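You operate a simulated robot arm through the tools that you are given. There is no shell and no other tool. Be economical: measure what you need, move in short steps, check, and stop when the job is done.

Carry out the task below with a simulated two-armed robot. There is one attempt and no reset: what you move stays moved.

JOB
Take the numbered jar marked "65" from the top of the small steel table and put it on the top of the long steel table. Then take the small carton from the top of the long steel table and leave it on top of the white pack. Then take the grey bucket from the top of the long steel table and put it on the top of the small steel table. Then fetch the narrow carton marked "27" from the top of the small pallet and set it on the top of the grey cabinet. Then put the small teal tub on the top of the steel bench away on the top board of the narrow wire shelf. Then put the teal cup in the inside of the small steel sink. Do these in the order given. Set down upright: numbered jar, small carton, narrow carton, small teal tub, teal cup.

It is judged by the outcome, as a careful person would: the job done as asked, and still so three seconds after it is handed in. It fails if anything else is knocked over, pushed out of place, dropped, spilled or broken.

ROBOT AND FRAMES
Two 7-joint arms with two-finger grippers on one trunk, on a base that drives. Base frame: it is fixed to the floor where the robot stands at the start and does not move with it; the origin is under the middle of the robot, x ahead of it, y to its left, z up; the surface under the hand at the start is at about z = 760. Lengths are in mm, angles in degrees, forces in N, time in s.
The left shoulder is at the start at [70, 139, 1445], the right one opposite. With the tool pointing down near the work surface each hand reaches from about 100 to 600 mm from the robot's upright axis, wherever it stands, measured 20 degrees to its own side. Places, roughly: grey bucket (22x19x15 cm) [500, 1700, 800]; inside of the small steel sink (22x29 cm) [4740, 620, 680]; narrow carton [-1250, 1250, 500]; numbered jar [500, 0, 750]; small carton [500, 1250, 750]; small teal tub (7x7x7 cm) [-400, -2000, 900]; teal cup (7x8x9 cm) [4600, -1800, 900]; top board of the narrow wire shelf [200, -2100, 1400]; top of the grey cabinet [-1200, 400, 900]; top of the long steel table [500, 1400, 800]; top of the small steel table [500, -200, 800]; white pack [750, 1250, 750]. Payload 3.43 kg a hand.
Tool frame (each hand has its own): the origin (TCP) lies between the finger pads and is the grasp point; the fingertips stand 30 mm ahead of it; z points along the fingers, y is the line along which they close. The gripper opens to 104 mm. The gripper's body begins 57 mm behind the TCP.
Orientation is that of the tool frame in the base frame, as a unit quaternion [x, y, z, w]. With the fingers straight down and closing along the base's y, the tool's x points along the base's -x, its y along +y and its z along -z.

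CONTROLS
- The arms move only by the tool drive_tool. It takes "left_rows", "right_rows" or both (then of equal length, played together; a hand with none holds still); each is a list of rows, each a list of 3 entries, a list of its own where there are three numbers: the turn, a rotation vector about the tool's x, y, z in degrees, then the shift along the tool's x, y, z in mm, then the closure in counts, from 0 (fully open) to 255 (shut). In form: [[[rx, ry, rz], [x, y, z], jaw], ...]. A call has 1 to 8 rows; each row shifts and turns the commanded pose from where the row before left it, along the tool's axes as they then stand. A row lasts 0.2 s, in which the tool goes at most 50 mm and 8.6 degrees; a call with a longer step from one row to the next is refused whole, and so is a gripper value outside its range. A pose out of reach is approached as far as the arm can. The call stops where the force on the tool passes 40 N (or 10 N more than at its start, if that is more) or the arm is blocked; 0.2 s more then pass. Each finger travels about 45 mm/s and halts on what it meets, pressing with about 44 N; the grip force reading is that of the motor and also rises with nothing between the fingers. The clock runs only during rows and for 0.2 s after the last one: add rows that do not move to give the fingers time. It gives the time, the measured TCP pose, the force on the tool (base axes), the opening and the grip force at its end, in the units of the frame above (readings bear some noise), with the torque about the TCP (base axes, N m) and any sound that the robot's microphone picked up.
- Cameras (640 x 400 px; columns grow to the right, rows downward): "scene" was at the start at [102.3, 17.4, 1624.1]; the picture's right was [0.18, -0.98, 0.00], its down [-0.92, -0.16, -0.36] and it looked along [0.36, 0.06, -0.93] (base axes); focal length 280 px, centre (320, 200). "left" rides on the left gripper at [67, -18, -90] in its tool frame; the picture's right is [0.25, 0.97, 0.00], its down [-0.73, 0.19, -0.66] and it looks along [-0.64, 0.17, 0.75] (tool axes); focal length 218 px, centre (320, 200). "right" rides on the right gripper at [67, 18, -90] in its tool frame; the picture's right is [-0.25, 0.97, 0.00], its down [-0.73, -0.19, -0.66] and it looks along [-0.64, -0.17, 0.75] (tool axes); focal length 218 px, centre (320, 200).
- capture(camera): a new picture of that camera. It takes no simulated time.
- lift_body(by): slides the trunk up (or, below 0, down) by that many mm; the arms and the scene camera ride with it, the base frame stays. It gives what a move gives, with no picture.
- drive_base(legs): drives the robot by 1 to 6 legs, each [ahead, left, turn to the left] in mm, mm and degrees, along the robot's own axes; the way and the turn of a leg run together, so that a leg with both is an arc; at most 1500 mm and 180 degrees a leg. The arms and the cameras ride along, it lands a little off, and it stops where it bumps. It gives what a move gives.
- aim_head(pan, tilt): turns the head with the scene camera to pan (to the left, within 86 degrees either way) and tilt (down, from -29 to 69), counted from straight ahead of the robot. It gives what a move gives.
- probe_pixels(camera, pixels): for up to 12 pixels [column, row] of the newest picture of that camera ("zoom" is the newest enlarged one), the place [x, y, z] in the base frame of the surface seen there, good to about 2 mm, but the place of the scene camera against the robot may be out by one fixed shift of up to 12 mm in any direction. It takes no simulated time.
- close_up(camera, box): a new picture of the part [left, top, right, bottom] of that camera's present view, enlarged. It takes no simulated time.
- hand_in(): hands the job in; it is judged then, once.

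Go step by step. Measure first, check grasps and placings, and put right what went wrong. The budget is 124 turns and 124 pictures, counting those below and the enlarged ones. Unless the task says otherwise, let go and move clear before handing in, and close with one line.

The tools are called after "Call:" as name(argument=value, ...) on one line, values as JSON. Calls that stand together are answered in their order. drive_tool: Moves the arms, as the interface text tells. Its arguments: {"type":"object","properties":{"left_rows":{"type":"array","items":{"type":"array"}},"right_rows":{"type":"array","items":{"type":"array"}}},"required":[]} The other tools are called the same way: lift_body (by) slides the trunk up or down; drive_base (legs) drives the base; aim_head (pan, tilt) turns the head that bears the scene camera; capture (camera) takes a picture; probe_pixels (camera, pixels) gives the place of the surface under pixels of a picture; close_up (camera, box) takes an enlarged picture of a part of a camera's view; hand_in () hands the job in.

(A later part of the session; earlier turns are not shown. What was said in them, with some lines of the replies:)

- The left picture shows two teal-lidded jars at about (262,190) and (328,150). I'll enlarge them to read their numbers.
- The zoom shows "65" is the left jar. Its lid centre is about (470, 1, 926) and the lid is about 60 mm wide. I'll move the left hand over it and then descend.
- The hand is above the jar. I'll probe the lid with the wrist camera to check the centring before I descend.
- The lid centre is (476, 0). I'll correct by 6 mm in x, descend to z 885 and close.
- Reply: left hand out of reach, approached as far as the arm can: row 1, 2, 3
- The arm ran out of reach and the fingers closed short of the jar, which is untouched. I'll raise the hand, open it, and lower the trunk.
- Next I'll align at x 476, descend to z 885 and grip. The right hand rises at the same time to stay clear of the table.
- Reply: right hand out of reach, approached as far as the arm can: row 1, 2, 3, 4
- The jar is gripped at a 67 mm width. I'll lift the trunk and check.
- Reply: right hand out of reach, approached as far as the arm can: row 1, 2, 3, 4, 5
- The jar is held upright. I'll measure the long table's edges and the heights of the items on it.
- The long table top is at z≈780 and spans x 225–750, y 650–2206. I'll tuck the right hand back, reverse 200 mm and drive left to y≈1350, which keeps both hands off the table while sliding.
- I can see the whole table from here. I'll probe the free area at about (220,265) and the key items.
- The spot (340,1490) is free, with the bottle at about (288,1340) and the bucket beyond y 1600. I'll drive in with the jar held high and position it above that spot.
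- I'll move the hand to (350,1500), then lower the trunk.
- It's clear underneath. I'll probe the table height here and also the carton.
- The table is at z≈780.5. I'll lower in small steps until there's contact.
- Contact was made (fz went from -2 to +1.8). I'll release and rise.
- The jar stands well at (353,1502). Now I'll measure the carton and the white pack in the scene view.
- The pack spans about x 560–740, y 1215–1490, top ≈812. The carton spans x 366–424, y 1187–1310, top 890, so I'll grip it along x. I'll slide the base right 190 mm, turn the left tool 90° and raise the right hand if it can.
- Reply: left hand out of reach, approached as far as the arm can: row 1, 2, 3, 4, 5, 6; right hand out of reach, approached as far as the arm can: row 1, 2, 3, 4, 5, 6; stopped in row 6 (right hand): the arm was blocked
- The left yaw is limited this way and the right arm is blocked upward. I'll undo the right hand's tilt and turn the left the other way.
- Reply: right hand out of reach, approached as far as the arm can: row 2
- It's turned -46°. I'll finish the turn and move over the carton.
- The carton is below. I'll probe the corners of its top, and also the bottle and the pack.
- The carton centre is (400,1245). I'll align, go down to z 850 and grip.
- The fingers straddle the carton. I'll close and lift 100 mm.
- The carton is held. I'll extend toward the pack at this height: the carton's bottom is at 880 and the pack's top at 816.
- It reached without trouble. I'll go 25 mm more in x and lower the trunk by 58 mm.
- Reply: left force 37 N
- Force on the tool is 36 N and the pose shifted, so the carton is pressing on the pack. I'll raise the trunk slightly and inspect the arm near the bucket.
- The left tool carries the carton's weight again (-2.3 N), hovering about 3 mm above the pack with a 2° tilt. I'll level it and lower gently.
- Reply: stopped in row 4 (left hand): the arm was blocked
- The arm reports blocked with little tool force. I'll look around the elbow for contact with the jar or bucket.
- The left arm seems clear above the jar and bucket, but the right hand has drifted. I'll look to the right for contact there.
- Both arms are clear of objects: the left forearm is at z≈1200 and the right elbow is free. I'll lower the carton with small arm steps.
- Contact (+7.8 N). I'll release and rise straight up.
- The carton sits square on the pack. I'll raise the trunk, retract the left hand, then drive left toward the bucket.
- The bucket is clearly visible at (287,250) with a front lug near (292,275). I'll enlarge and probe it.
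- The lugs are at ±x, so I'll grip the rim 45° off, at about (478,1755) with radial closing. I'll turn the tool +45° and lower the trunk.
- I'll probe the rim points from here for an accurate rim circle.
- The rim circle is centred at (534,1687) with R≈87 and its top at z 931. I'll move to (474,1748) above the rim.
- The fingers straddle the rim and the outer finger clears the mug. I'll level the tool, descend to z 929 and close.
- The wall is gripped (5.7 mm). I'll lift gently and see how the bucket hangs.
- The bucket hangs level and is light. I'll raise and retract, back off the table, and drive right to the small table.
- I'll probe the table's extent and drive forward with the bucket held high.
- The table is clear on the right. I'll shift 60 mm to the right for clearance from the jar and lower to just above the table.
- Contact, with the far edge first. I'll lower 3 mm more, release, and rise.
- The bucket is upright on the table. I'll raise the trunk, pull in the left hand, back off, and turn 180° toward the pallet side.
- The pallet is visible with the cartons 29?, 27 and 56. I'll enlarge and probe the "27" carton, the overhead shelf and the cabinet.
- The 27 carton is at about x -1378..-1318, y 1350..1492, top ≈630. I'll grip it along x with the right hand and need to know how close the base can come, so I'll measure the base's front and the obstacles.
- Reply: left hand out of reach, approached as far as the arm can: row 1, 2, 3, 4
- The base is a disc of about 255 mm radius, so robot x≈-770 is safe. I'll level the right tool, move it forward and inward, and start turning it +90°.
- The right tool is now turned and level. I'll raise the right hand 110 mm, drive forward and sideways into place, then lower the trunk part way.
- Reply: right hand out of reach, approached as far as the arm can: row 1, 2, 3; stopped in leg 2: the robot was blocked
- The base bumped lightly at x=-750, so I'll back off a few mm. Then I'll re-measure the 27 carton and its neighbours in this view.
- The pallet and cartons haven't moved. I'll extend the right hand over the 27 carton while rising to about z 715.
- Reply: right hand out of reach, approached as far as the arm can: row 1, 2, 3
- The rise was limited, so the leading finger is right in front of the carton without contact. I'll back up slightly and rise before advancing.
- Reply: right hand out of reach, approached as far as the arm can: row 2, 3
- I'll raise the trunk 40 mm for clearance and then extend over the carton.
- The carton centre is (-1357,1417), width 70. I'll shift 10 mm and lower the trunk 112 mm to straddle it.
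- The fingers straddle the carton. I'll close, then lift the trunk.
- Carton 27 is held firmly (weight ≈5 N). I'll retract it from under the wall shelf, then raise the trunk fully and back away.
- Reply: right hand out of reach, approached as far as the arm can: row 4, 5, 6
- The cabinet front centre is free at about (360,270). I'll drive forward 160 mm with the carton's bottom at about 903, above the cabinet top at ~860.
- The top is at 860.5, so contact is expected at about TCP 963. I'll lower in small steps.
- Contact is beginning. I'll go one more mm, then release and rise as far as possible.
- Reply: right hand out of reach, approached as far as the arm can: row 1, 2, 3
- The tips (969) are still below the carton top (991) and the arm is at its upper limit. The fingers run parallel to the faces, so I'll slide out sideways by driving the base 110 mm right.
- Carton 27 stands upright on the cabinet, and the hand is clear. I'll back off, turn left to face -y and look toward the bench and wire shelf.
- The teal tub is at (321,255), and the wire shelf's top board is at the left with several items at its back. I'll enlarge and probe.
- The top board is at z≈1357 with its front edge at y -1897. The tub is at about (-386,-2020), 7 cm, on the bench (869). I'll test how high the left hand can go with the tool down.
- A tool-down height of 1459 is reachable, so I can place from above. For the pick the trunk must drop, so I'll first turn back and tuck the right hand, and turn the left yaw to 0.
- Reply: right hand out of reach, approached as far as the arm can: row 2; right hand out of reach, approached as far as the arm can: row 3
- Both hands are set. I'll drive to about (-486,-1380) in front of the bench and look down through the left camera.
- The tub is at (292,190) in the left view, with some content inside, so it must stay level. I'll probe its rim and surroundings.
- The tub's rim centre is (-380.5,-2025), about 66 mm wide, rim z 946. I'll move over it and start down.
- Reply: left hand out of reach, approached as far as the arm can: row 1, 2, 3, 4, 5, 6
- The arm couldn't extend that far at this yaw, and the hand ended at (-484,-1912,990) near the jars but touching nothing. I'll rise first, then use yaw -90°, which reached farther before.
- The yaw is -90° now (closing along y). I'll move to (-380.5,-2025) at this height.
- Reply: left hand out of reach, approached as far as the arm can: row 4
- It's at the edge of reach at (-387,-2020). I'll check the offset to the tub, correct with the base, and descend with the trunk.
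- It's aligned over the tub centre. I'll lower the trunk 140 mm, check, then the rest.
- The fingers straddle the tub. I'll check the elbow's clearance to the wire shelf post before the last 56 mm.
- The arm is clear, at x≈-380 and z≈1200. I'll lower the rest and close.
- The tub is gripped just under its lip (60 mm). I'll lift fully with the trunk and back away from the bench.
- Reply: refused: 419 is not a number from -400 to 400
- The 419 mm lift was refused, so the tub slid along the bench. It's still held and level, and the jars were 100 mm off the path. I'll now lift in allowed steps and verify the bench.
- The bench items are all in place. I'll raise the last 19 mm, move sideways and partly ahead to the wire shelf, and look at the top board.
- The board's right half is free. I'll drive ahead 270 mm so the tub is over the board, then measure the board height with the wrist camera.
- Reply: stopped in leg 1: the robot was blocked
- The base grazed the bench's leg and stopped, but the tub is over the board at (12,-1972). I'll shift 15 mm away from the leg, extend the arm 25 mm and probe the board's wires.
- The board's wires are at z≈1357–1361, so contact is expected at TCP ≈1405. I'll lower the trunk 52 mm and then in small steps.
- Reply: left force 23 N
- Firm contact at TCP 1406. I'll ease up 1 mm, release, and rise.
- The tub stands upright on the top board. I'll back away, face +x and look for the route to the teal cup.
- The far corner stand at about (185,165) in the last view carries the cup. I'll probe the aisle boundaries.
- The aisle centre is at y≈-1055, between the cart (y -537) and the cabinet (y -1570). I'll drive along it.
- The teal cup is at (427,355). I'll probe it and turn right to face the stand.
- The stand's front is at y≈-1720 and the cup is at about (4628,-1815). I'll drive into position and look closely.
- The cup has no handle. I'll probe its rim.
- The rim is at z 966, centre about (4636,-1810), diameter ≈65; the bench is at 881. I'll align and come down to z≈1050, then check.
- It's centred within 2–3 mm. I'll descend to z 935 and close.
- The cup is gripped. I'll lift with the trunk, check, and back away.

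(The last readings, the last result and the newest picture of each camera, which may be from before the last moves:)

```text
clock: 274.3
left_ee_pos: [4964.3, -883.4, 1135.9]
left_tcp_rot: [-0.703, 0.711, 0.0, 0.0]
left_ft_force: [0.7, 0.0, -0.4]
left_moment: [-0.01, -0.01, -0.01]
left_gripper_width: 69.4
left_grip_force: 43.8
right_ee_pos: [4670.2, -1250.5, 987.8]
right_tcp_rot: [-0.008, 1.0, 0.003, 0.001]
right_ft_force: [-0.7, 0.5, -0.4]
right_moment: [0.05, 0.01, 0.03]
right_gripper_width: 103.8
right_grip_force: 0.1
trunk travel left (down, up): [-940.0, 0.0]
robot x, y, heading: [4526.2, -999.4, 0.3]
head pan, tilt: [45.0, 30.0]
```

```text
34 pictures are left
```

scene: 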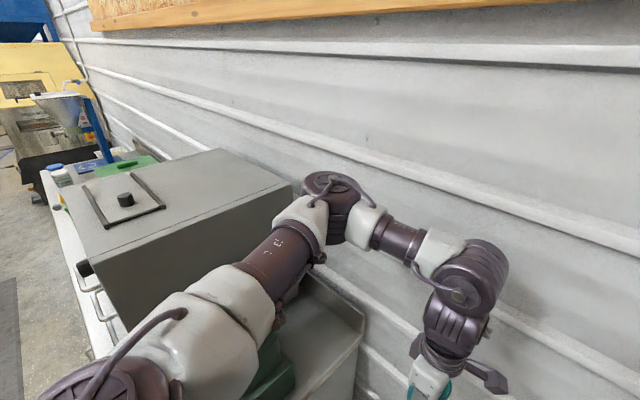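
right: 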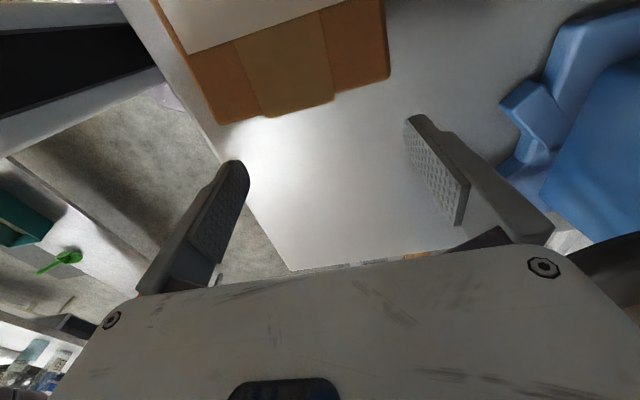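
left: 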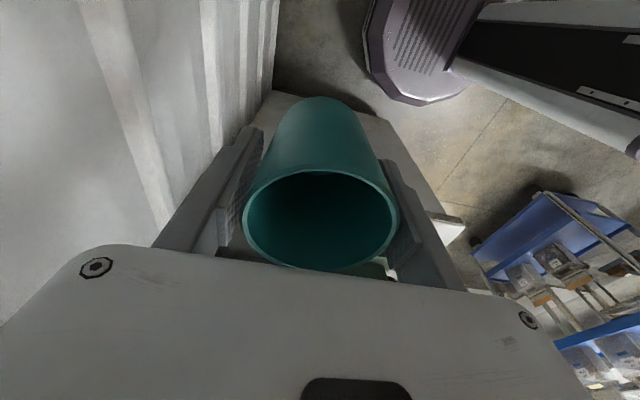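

There's a counter with a grey box along the wall, and a cart further back. I'll probe both before routing.

Call:
probe_pixels(camera="scene", pixels=[[50, 190], [95, 300], [115, 345], [120, 235], [65, 175], [15, 300], [310, 390], [150, 150], [20, 380]])

Call:
probe_pixels(camera="left", pixels=[[475, 245], [540, 195], [620, 220], [560, 340], [520, 300], [460, 225], [380, 265]])

Call:
aim_head(pan=86, tilt=35)

Call:
capture(camera="scene")

```text
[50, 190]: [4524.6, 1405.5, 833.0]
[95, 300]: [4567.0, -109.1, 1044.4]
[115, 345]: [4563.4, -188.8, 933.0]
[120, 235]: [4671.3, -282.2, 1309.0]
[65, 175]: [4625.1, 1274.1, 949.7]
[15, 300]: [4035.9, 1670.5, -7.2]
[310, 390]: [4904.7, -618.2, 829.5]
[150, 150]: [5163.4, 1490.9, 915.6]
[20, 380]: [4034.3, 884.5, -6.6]
```

```text
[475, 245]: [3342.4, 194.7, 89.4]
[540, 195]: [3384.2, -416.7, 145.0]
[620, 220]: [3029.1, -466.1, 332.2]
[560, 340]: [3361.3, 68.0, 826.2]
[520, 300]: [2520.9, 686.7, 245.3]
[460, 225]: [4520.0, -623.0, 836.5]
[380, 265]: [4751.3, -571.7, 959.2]
```

```text
clock: 275.4
left_ee_pos: [4966.1, -881.7, 1136.8]
left_tcp_rot: [-0.703, 0.712, -0.001, -0.001]
left_ft_force: [-0.8, -0.1, -1.1]
left_moment: [0.03, 0.0, 0.0]
left_gripper_width: 69.0
left_grip_force: 43.8
right_ee_pos: [4669.8, -1249.8, 988.5]
right_tcp_rot: [-0.008, 1.0, 0.003, 0.001]
right_ft_force: [0.9, 0.0, 0.5]
right_moment: [0.01, 0.0, 0.02]
right_gripper_width: 103.9
right_grip_force: 0.0
trunk travel left (down, up): [-940.0, 0.0]
robot x, y, heading: [4525.4, -994.9, 0.5]
head pan, tilt: [85.9, 35.0]
```

```text
33 pictures are left
```

scene: 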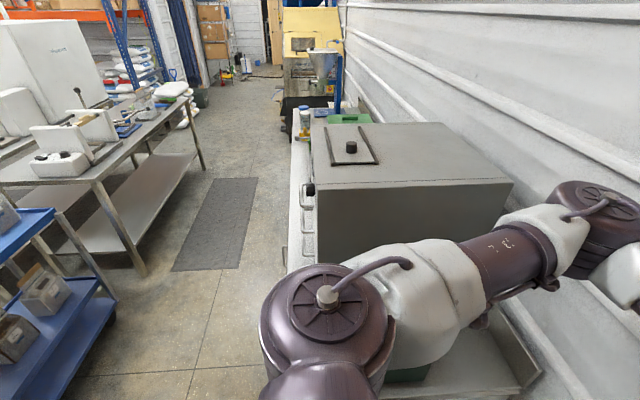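

The aisle is between the counter front (x≈4520) and the cart (x≈3385). I'll back to x≈3965 and strafe left to y≈450.

Call:
probe_pixels(camera="scene", pixels=[[385, 125], [311, 125], [305, 135], [348, 116], [330, 120], [500, 180], [110, 310]])

Call:
drive_base(legs=[[-560, 0, 0], [0, 1000, 0], [0, 450, 0]])

Call:
aim_head(pan=0, tilt=35)

Call:
capture(camera="scene")

```text
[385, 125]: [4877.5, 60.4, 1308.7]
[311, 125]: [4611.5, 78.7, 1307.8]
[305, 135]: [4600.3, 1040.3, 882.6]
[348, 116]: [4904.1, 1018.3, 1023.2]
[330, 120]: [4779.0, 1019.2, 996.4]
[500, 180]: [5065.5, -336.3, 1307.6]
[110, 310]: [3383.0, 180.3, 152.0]
```

```text
clock: 285.7
left_ee_pos: [4414.7, 565.8, 1138.0]
left_tcp_rot: [-0.699, 0.716, 0.001, 0.001]
left_ft_force: [0.6, -0.1, -0.7]
left_moment: [0.0, -0.01, -0.02]
left_gripper_width: 69.4
left_grip_force: 43.5
right_ee_pos: [4115.0, 201.4, 988.3]
right_tcp_rot: [-0.003, 1.0, 0.002, 0.001]
right_ft_force: [0.5, -0.8, 0.1]
right_moment: [0.0, 0.01, -0.01]
right_gripper_width: 104.1
right_grip_force: 0.1
trunk travel left (down, up): [-940.0, 0.0]
robot x, y, heading: [3975.8, 454.9, -0.3]
head pan, tilt: [85.9, 35.0]
```

```text
clock: 287.3
left_ee_pos: [4413.4, 565.9, 1136.5]
left_tcp_rot: [-0.699, 0.715, 0.0, -0.001]
left_ft_force: [-0.6, -0.3, -0.4]
left_moment: [0.02, 0.02, 0.01]
left_gripper_width: 69.3
left_grip_force: 44.2
right_ee_pos: [4115.8, 202.7, 988.2]
right_tcp_rot: [-0.003, 1.0, 0.002, 0.001]
right_ft_force: [0.1, 0.0, 0.0]
right_moment: [-0.02, -0.02, 0.0]
right_gripper_width: 103.8
right_grip_force: 0.0
trunk travel left (down, up): [-940.0, 0.0]
robot x, y, heading: [3972.0, 454.0, -0.5]
head pan, tilt: [0.0, 35.0]
```

```text
32 pictures are left
```

scene: 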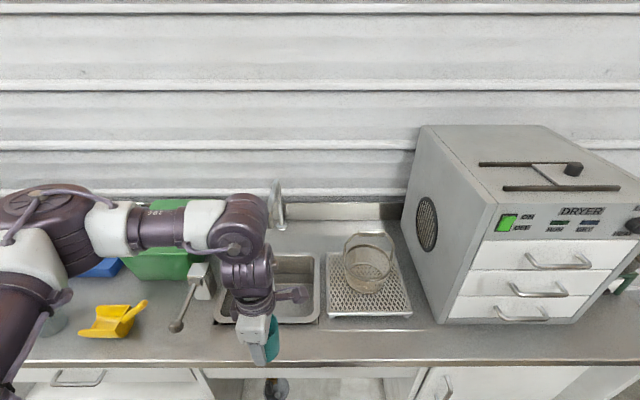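

The sink basin is at (268,288), partly behind the arm. I'll probe its rims, floor and the neighbouring items.

Call:
close_up(camera="scene", box=[170, 190, 430, 350])

Call:
probe_pixels(camera="scene", pixels=[[318, 260], [300, 255], [313, 318], [300, 310], [295, 280], [285, 322], [220, 310], [280, 190], [200, 265], [180, 325], [345, 285], [370, 245]])

```text
2.46 times, centred on (300, 270) of scene
```

zoom: 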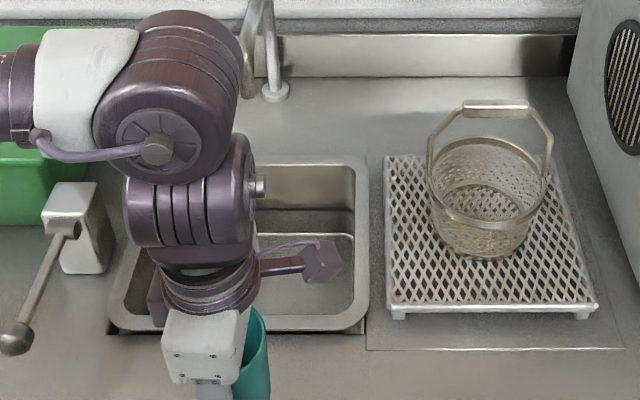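

```text
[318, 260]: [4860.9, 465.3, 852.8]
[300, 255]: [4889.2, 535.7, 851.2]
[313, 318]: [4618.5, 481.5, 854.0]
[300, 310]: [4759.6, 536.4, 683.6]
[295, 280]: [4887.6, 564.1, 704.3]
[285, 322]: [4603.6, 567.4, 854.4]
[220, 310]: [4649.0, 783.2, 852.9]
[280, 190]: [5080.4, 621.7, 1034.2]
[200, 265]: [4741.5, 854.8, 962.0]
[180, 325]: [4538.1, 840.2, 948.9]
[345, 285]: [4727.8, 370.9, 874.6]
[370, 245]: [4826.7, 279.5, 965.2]
```

The sink opening is x≈4620–4890, y≈480–780, rim z≈860, floor ≈690. Before lowering I'll measure the arm's own shape to check clearance from the counter and the ball handle at (4538,840,949).

Call:
probe_pixels(camera="scene", pixels=[[230, 210], [235, 250], [200, 225], [160, 228], [105, 235], [60, 230], [30, 290], [150, 245], [110, 255], [245, 280], [15, 350], [50, 300]])

```text
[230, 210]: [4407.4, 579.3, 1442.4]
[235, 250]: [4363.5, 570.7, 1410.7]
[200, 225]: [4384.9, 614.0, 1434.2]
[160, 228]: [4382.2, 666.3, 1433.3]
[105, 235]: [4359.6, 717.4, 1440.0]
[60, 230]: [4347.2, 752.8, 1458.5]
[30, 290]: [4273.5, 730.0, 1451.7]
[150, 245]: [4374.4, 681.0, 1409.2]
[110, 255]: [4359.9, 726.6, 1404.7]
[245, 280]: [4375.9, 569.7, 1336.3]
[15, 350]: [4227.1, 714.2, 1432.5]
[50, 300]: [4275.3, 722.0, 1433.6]
```

The elbow is left of the hand, near the device at y≈855 (top ≈962), so I'll keep the trunk fairly high and reach down with the arm. First I'll drive in and extend over the sink at height.

Call:
drive_base(legs=[[0, 52, 0.4], [262, 0, 0]])

Call:
drive_tool(left_rows=[[[0, 0, 0], [0, -20, 0], 255], [[0, 0, 0], [0, -20, 0], 255], [[0, 0, 0], [0, 0, 0], 255]])

Call:
capture(camera="scene")

Call:
capture(camera="left")

```text
clock: 289.7
left_ee_pos: [4672.6, 621.3, 1138.4]
left_tcp_rot: [-0.701, 0.713, -0.001, 0.001]
left_ft_force: [0.3, 0.2, -1.0]
left_moment: [-0.01, 0.03, 0.0]
left_gripper_width: 69.3
left_grip_force: 43.9
right_ee_pos: [4375.4, 257.0, 988.4]
right_tcp_rot: [-0.006, 1.0, 0.002, 0.002]
right_ft_force: [-0.2, 0.2, 0.3]
right_moment: [-0.01, -0.02, 0.03]
right_gripper_width: 104.1
right_grip_force: 0.1
trunk travel left (down, up): [-940.0, 0.0]
robot x, y, heading: [4234.0, 505.3, 0.1]
head pan, tilt: [0.0, 35.0]
```

```text
clock: 290.5
left_ee_pos: [4713.3, 623.1, 1136.8]
left_tcp_rot: [-0.701, 0.713, 0.0, 0.001]
left_ft_force: [-0.9, 0.0, -0.5]
left_moment: [0.0, -0.02, 0.01]
left_gripper_width: 69.2
left_grip_force: 44.1
right_ee_pos: [4378.6, 256.1, 987.7]
right_tcp_rot: [-0.006, 1.0, 0.002, 0.0]
right_ft_force: [0.5, -0.1, -0.4]
right_moment: [0.0, -0.02, -0.01]
right_gripper_width: 103.7
right_grip_force: 0.0
trunk travel left (down, up): [-940.0, 0.0]
robot x, y, heading: [4237.9, 506.9, 0.3]
head pan, tilt: [0.0, 35.0]
```

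```text
30 pictures are left
```

scene: 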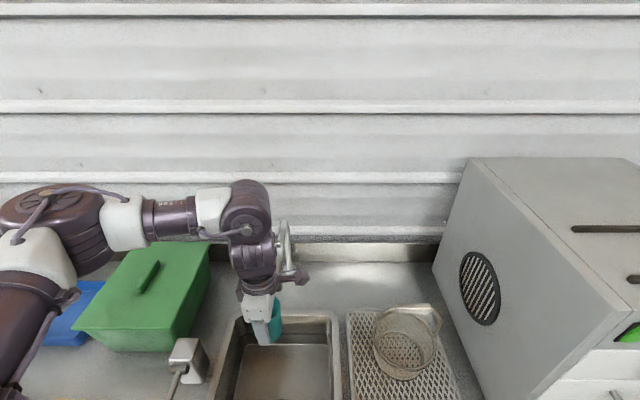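

```text
29 pictures are left
```

left: 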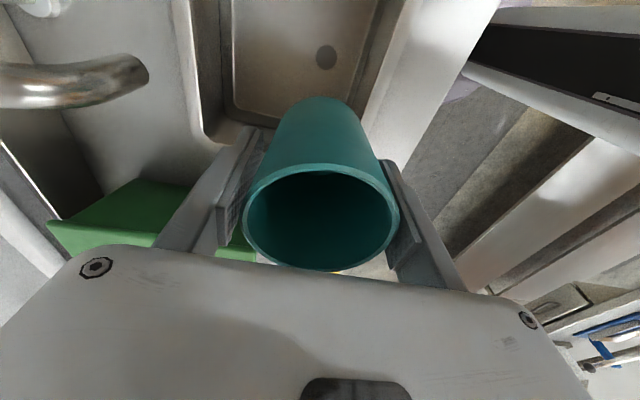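

The faucet spout is close, with its tip at (140,75). I'll probe it with the wrist camera, along with the sink edges, drain and floor.

Call:
probe_pixels(camera="left", pixels=[[135, 75], [60, 85], [145, 60], [325, 55], [300, 30], [280, 85], [205, 60], [400, 60], [365, 90], [240, 60], [215, 110], [440, 40]])

Call:
close_up(camera="scene", box=[160, 200, 400, 400])

```text
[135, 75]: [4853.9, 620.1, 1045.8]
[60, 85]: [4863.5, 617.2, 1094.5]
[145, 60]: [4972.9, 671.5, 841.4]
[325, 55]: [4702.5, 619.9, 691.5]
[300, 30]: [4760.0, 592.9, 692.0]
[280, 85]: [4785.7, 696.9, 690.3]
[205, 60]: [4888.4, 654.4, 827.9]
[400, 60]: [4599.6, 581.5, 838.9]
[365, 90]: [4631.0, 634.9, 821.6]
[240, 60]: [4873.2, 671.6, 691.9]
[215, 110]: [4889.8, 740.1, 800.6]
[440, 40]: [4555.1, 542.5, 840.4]
```

```text
2.00 times, centred on (280, 300) of scene
```

zoom: 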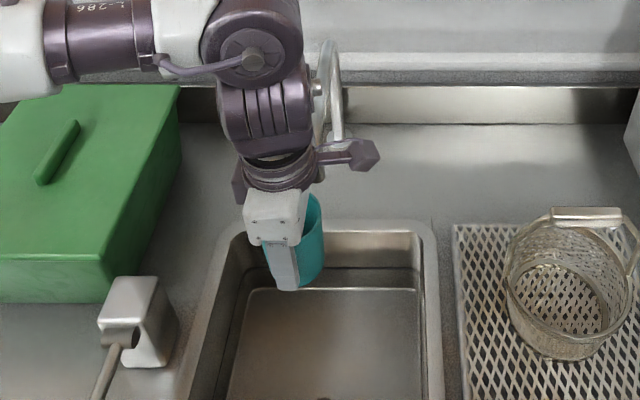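

The sink floor is at 691 and flat, and the faucet tip is at (4854,620,1045), about 80 mm beyond the hand. I'll shift 22 mm forward to be off the drain and lower the trunk 200 mm.

Call:
drive_tool(left_rows=[[[0, 0, 0], [0, -22, 0], 255], [[0, 0, 0], [0, 0, 0], 255]])

Call:
lift_body(by=-200)

Call:
aim_head(pan=15, tilt=45)

Call:
capture(camera="scene")

Call:
capture(camera="left")

```text
clock: 291.1
left_ee_pos: [4735.9, 621.4, 1137.4]
left_tcp_rot: [-0.701, 0.713, -0.001, 0.0]
left_ft_force: [-0.2, -0.1, -1.1]
left_moment: [-0.01, 0.03, 0.0]
left_gripper_width: 69.3
left_grip_force: 44.2
right_ee_pos: [4377.4, 256.0, 987.4]
right_tcp_rot: [-0.006, 1.0, 0.002, 0.001]
right_ft_force: [0.0, 0.5, -0.3]
right_moment: [0.0, -0.01, 0.02]
right_gripper_width: 103.8
right_grip_force: 0.1
trunk travel left (down, up): [-940.0, 0.0]
robot x, y, heading: [4232.0, 505.4, 0.2]
head pan, tilt: [0.0, 35.0]
```

```text
clock: 293.3
left_ee_pos: [4736.1, 621.4, 936.0]
left_tcp_rot: [-0.701, 0.713, 0.0, 0.0]
left_ft_force: [-0.1, 0.2, -0.7]
left_moment: [-0.02, 0.01, 0.0]
left_gripper_width: 69.2
left_grip_force: 43.9
right_ee_pos: [4377.3, 256.3, 788.2]
right_tcp_rot: [-0.006, 1.0, 0.003, 0.001]
right_ft_force: [0.8, -0.6, -0.1]
right_moment: [0.01, -0.01, -0.02]
right_gripper_width: 104.2
right_grip_force: 0.1
trunk travel left (down, up): [-740.0, 200.0]
robot x, y, heading: [4232.1, 511.0, -0.1]
head pan, tilt: [0.0, 35.0]
```

```text
clock: 294.1
left_ee_pos: [4736.2, 620.9, 936.8]
left_tcp_rot: [-0.701, 0.713, 0.0, 0.001]
left_ft_force: [0.3, 0.7, -0.5]
left_moment: [0.01, -0.01, 0.01]
left_gripper_width: 69.5
left_grip_force: 44.2
right_ee_pos: [4375.9, 255.3, 788.3]
right_tcp_rot: [-0.006, 1.0, 0.003, 0.0]
right_ft_force: [0.1, -0.1, 0.9]
right_moment: [0.01, 0.03, 0.02]
right_gripper_width: 104.1
right_grip_force: 0.0
trunk travel left (down, up): [-740.0, 200.0]
robot x, y, heading: [4233.1, 506.9, 0.2]
head pan, tilt: [15.0, 45.0]
```

```text
27 pictures are left
```

scene: 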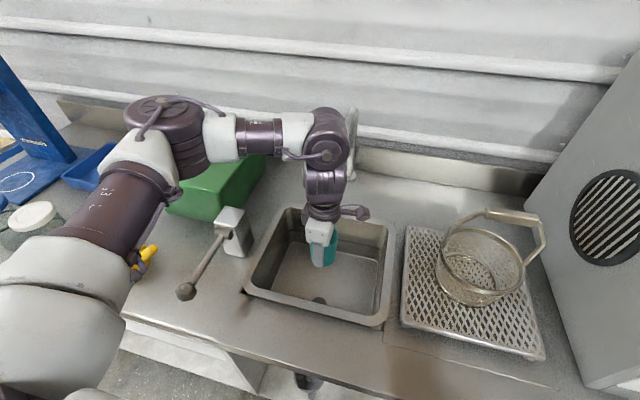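

```text
26 pictures are left
```

left: 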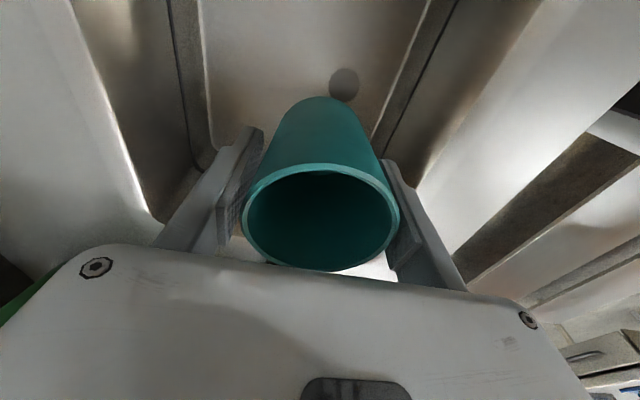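

Call:
probe_pixels(camera="scene", pixels=[[190, 175], [190, 155], [165, 180], [260, 158], [232, 215], [185, 292], [205, 200], [225, 180], [325, 175], [130, 250], [330, 130], [352, 112]])

```text
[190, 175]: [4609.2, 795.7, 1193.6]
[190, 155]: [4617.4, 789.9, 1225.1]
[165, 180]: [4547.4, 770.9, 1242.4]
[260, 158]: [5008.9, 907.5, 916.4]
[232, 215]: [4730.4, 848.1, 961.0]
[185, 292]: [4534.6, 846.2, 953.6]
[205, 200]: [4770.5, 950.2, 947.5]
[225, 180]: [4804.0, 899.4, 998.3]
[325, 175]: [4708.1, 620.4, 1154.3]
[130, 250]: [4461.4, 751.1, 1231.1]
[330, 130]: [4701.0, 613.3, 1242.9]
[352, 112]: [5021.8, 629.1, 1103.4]
```

The elbow's underside is at ~1190, well above the device (961) and the box (~1000). I'll lower the trunk another 92 mm, then the arm about 90 mm.

Call:
lift_body(by=-92)

Call:
drive_tool(left_rows=[[[0, 0, 0], [0, 0, 30], 255], [[0, 0, 0], [0, 0, 30], 255], [[0, 0, 0], [0, 0, 28], 255], [[0, 0, 0], [0, 0, 0], 255]])

Call:
capture(camera="left")

```text
clock: 295.3
left_ee_pos: [4735.0, 621.6, 846.0]
left_tcp_rot: [-0.701, 0.713, 0.001, 0.0]
left_ft_force: [-0.5, -0.1, -0.6]
left_moment: [-0.03, 0.01, 0.02]
left_gripper_width: 69.2
left_grip_force: 44.0
right_ee_pos: [4377.0, 255.6, 695.3]
right_tcp_rot: [-0.006, 1.0, 0.002, 0.001]
right_ft_force: [-0.1, -0.3, -0.2]
right_moment: [-0.03, 0.02, -0.04]
right_gripper_width: 104.0
right_grip_force: 0.1
trunk travel left (down, up): [-648.0, 292.0]
robot x, y, heading: [4232.0, 508.7, 0.1]
head pan, tilt: [15.0, 45.0]
```

```text
clock: 296.3
left_ee_pos: [4735.7, 621.5, 758.4]
left_tcp_rot: [-0.701, 0.713, 0.0, -0.001]
left_ft_force: [0.7, 0.9, -1.4]
left_moment: [-0.03, -0.02, 0.02]
left_gripper_width: 69.4
left_grip_force: 44.2
right_ee_pos: [4376.9, 256.1, 696.6]
right_tcp_rot: [-0.007, 1.0, 0.002, 0.001]
right_ft_force: [0.8, 0.6, 0.7]
right_moment: [0.03, 0.01, 0.03]
right_gripper_width: 103.8
right_grip_force: 0.1
trunk travel left (down, up): [-648.0, 292.0]
robot x, y, heading: [4234.3, 508.4, 0.0]
head pan, tilt: [15.0, 45.0]
```

```text
25 pictures are left
```

left: 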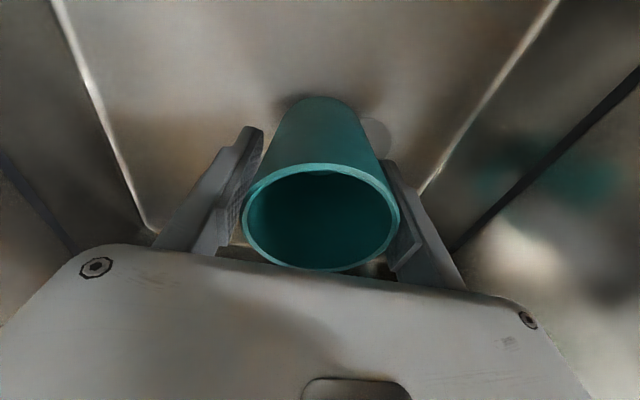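

The cup is just above the sink floor (contact expected at ≈746). I'll lower in small steps.

Call:
drive_tool(left_rows=[[[0, 0, 0], [0, 0, 3], 255], [[0, 0, 0], [0, 0, 3], 255], [[0, 0, 0], [0, 0, 3], 255], [[0, 0, 0], [0, 0, 0], 255]])

Call:
drive_tool(left_rows=[[[0, 0, 0], [0, 0, 2], 255], [[0, 0, 0], [0, 0, 0], 255]])

```text
clock: 297.3
left_ee_pos: [4735.0, 621.9, 748.2]
left_tcp_rot: [-0.701, 0.713, 0.0, 0.0]
left_ft_force: [0.4, 0.6, -0.7]
left_moment: [-0.03, 0.01, -0.02]
left_gripper_width: 69.3
left_grip_force: 44.2
right_ee_pos: [4377.4, 256.2, 695.9]
right_tcp_rot: [-0.006, 1.0, 0.002, 0.001]
right_ft_force: [-0.6, 0.2, 0.9]
right_moment: [0.02, 0.0, -0.02]
right_gripper_width: 103.7
right_grip_force: 0.1
trunk travel left (down, up): [-648.0, 292.0]
robot x, y, heading: [4232.1, 507.6, 0.1]
head pan, tilt: [15.0, 45.0]
```

```text
clock: 297.9
left_ee_pos: [4735.9, 623.0, 746.9]
left_tcp_rot: [-0.701, 0.713, 0.0, 0.001]
left_ft_force: [-0.1, 0.9, 1.1]
left_moment: [0.06, -0.08, -0.02]
left_gripper_width: 69.3
left_grip_force: 44.0
right_ee_pos: [4378.3, 255.4, 695.1]
right_tcp_rot: [-0.007, 1.0, 0.002, 0.001]
right_ft_force: [-0.4, -0.6, 0.2]
right_moment: [0.0, 0.02, 0.0]
right_gripper_width: 103.8
right_grip_force: 0.1
trunk travel left (down, up): [-648.0, 292.0]
robot x, y, heading: [4232.6, 511.2, 0.0]
head pan, tilt: [15.0, 45.0]
```

Contact at 747. I'll release and rise straight up.

Call:
drive_tool(left_rows=[[[0, 0, 0], [0, 0, 0], 170], [[0, 0, 0], [0, 0, 0], 60], [[0, 0, 0], [0, 0, 0], 0], [[0, 0, 0], [0, 0, 0], 0], [[0, 0, 0], [0, 0, -15], 0], [[0, 0, 0], [0, 0, -30], 0], [[0, 0, 0], [0, 0, -35], 0], [[0, 0, 0], [0, 0, 0], 0]])

Call:
lift_body(by=292)

Call:
capture(camera="left")

Call:
capture(camera="scene")

```text
clock: 299.7
left_ee_pos: [4736.1, 622.9, 826.1]
left_tcp_rot: [-0.701, 0.713, 0.001, 0.0]
left_ft_force: [-0.1, 0.3, 0.5]
left_moment: [0.05, -0.01, 0.03]
left_gripper_width: 103.9
left_grip_force: 0.1
right_ee_pos: [4376.9, 255.4, 695.1]
right_tcp_rot: [-0.006, 1.0, 0.001, 0.001]
right_ft_force: [0.7, -1.1, 0.2]
right_moment: [-0.01, 0.05, 0.01]
right_gripper_width: 103.9
right_grip_force: 0.0
trunk travel left (down, up): [-648.0, 292.0]
robot x, y, heading: [4230.3, 508.5, 0.3]
head pan, tilt: [15.0, 45.0]
```

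```text
clock: 302.7
left_ee_pos: [4736.0, 621.4, 1118.1]
left_tcp_rot: [-0.702, 0.713, 0.001, 0.0]
left_ft_force: [-0.3, -0.2, 0.2]
left_moment: [-0.01, -0.01, 0.01]
left_gripper_width: 104.1
left_grip_force: 0.0
right_ee_pos: [4377.9, 255.1, 987.5]
right_tcp_rot: [-0.006, 1.0, 0.002, 0.001]
right_ft_force: [-0.3, -0.7, 0.4]
right_moment: [-0.02, -0.02, 0.01]
right_gripper_width: 103.7
right_grip_force: 0.0
trunk travel left (down, up): [-940.0, 0.0]
robot x, y, heading: [4230.9, 506.8, 0.2]
head pan, tilt: [15.0, 45.0]
```

```text
24 pictures are left
```

left: 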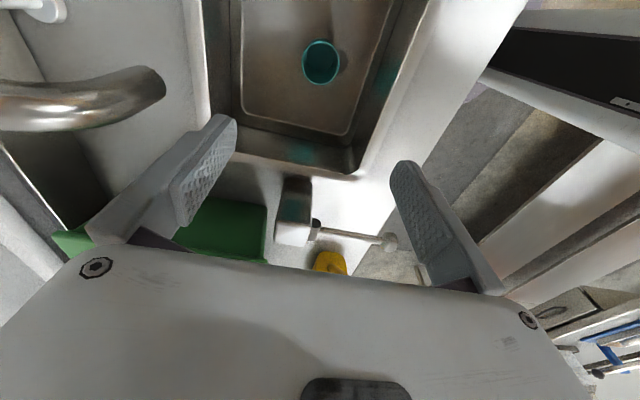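

```text
23 pictures are left
```

scene: 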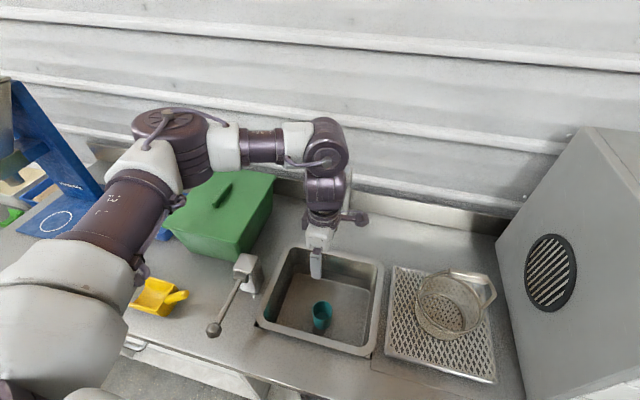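

The cup stands upright inside the sink at (320,315), and the hand is well above everything. I'll back off a little and hand in.

Call:
drive_base(legs=[[-200, 0, 0]])

Call:
hand_in()

```text
clock: 304.3
left_ee_pos: [4538.2, 621.5, 1116.6]
left_tcp_rot: [-0.703, 0.712, 0.001, -0.001]
left_ft_force: [-0.1, -0.6, -0.6]
left_moment: [0.0, 0.02, 0.0]
left_gripper_width: 104.4
left_grip_force: 0.0
right_ee_pos: [4180.5, 256.0, 987.2]
right_tcp_rot: [-0.007, 1.0, 0.003, -0.002]
right_ft_force: [0.9, -0.7, 0.5]
right_moment: [0.02, 0.05, -0.02]
right_gripper_width: 103.9
right_grip_force: 0.0
trunk travel left (down, up): [-940.0, 0.0]
robot x, y, heading: [4035.7, 509.7, 0.4]
head pan, tilt: [15.0, 45.0]
```

```text
The job is handed in.
```

All six items were moved in the order given and the job is handed in: the five that had to be upright were standing in the last pictures, the base lightly bumped the pallet's box and the bench leg, and nothing looked displaced.
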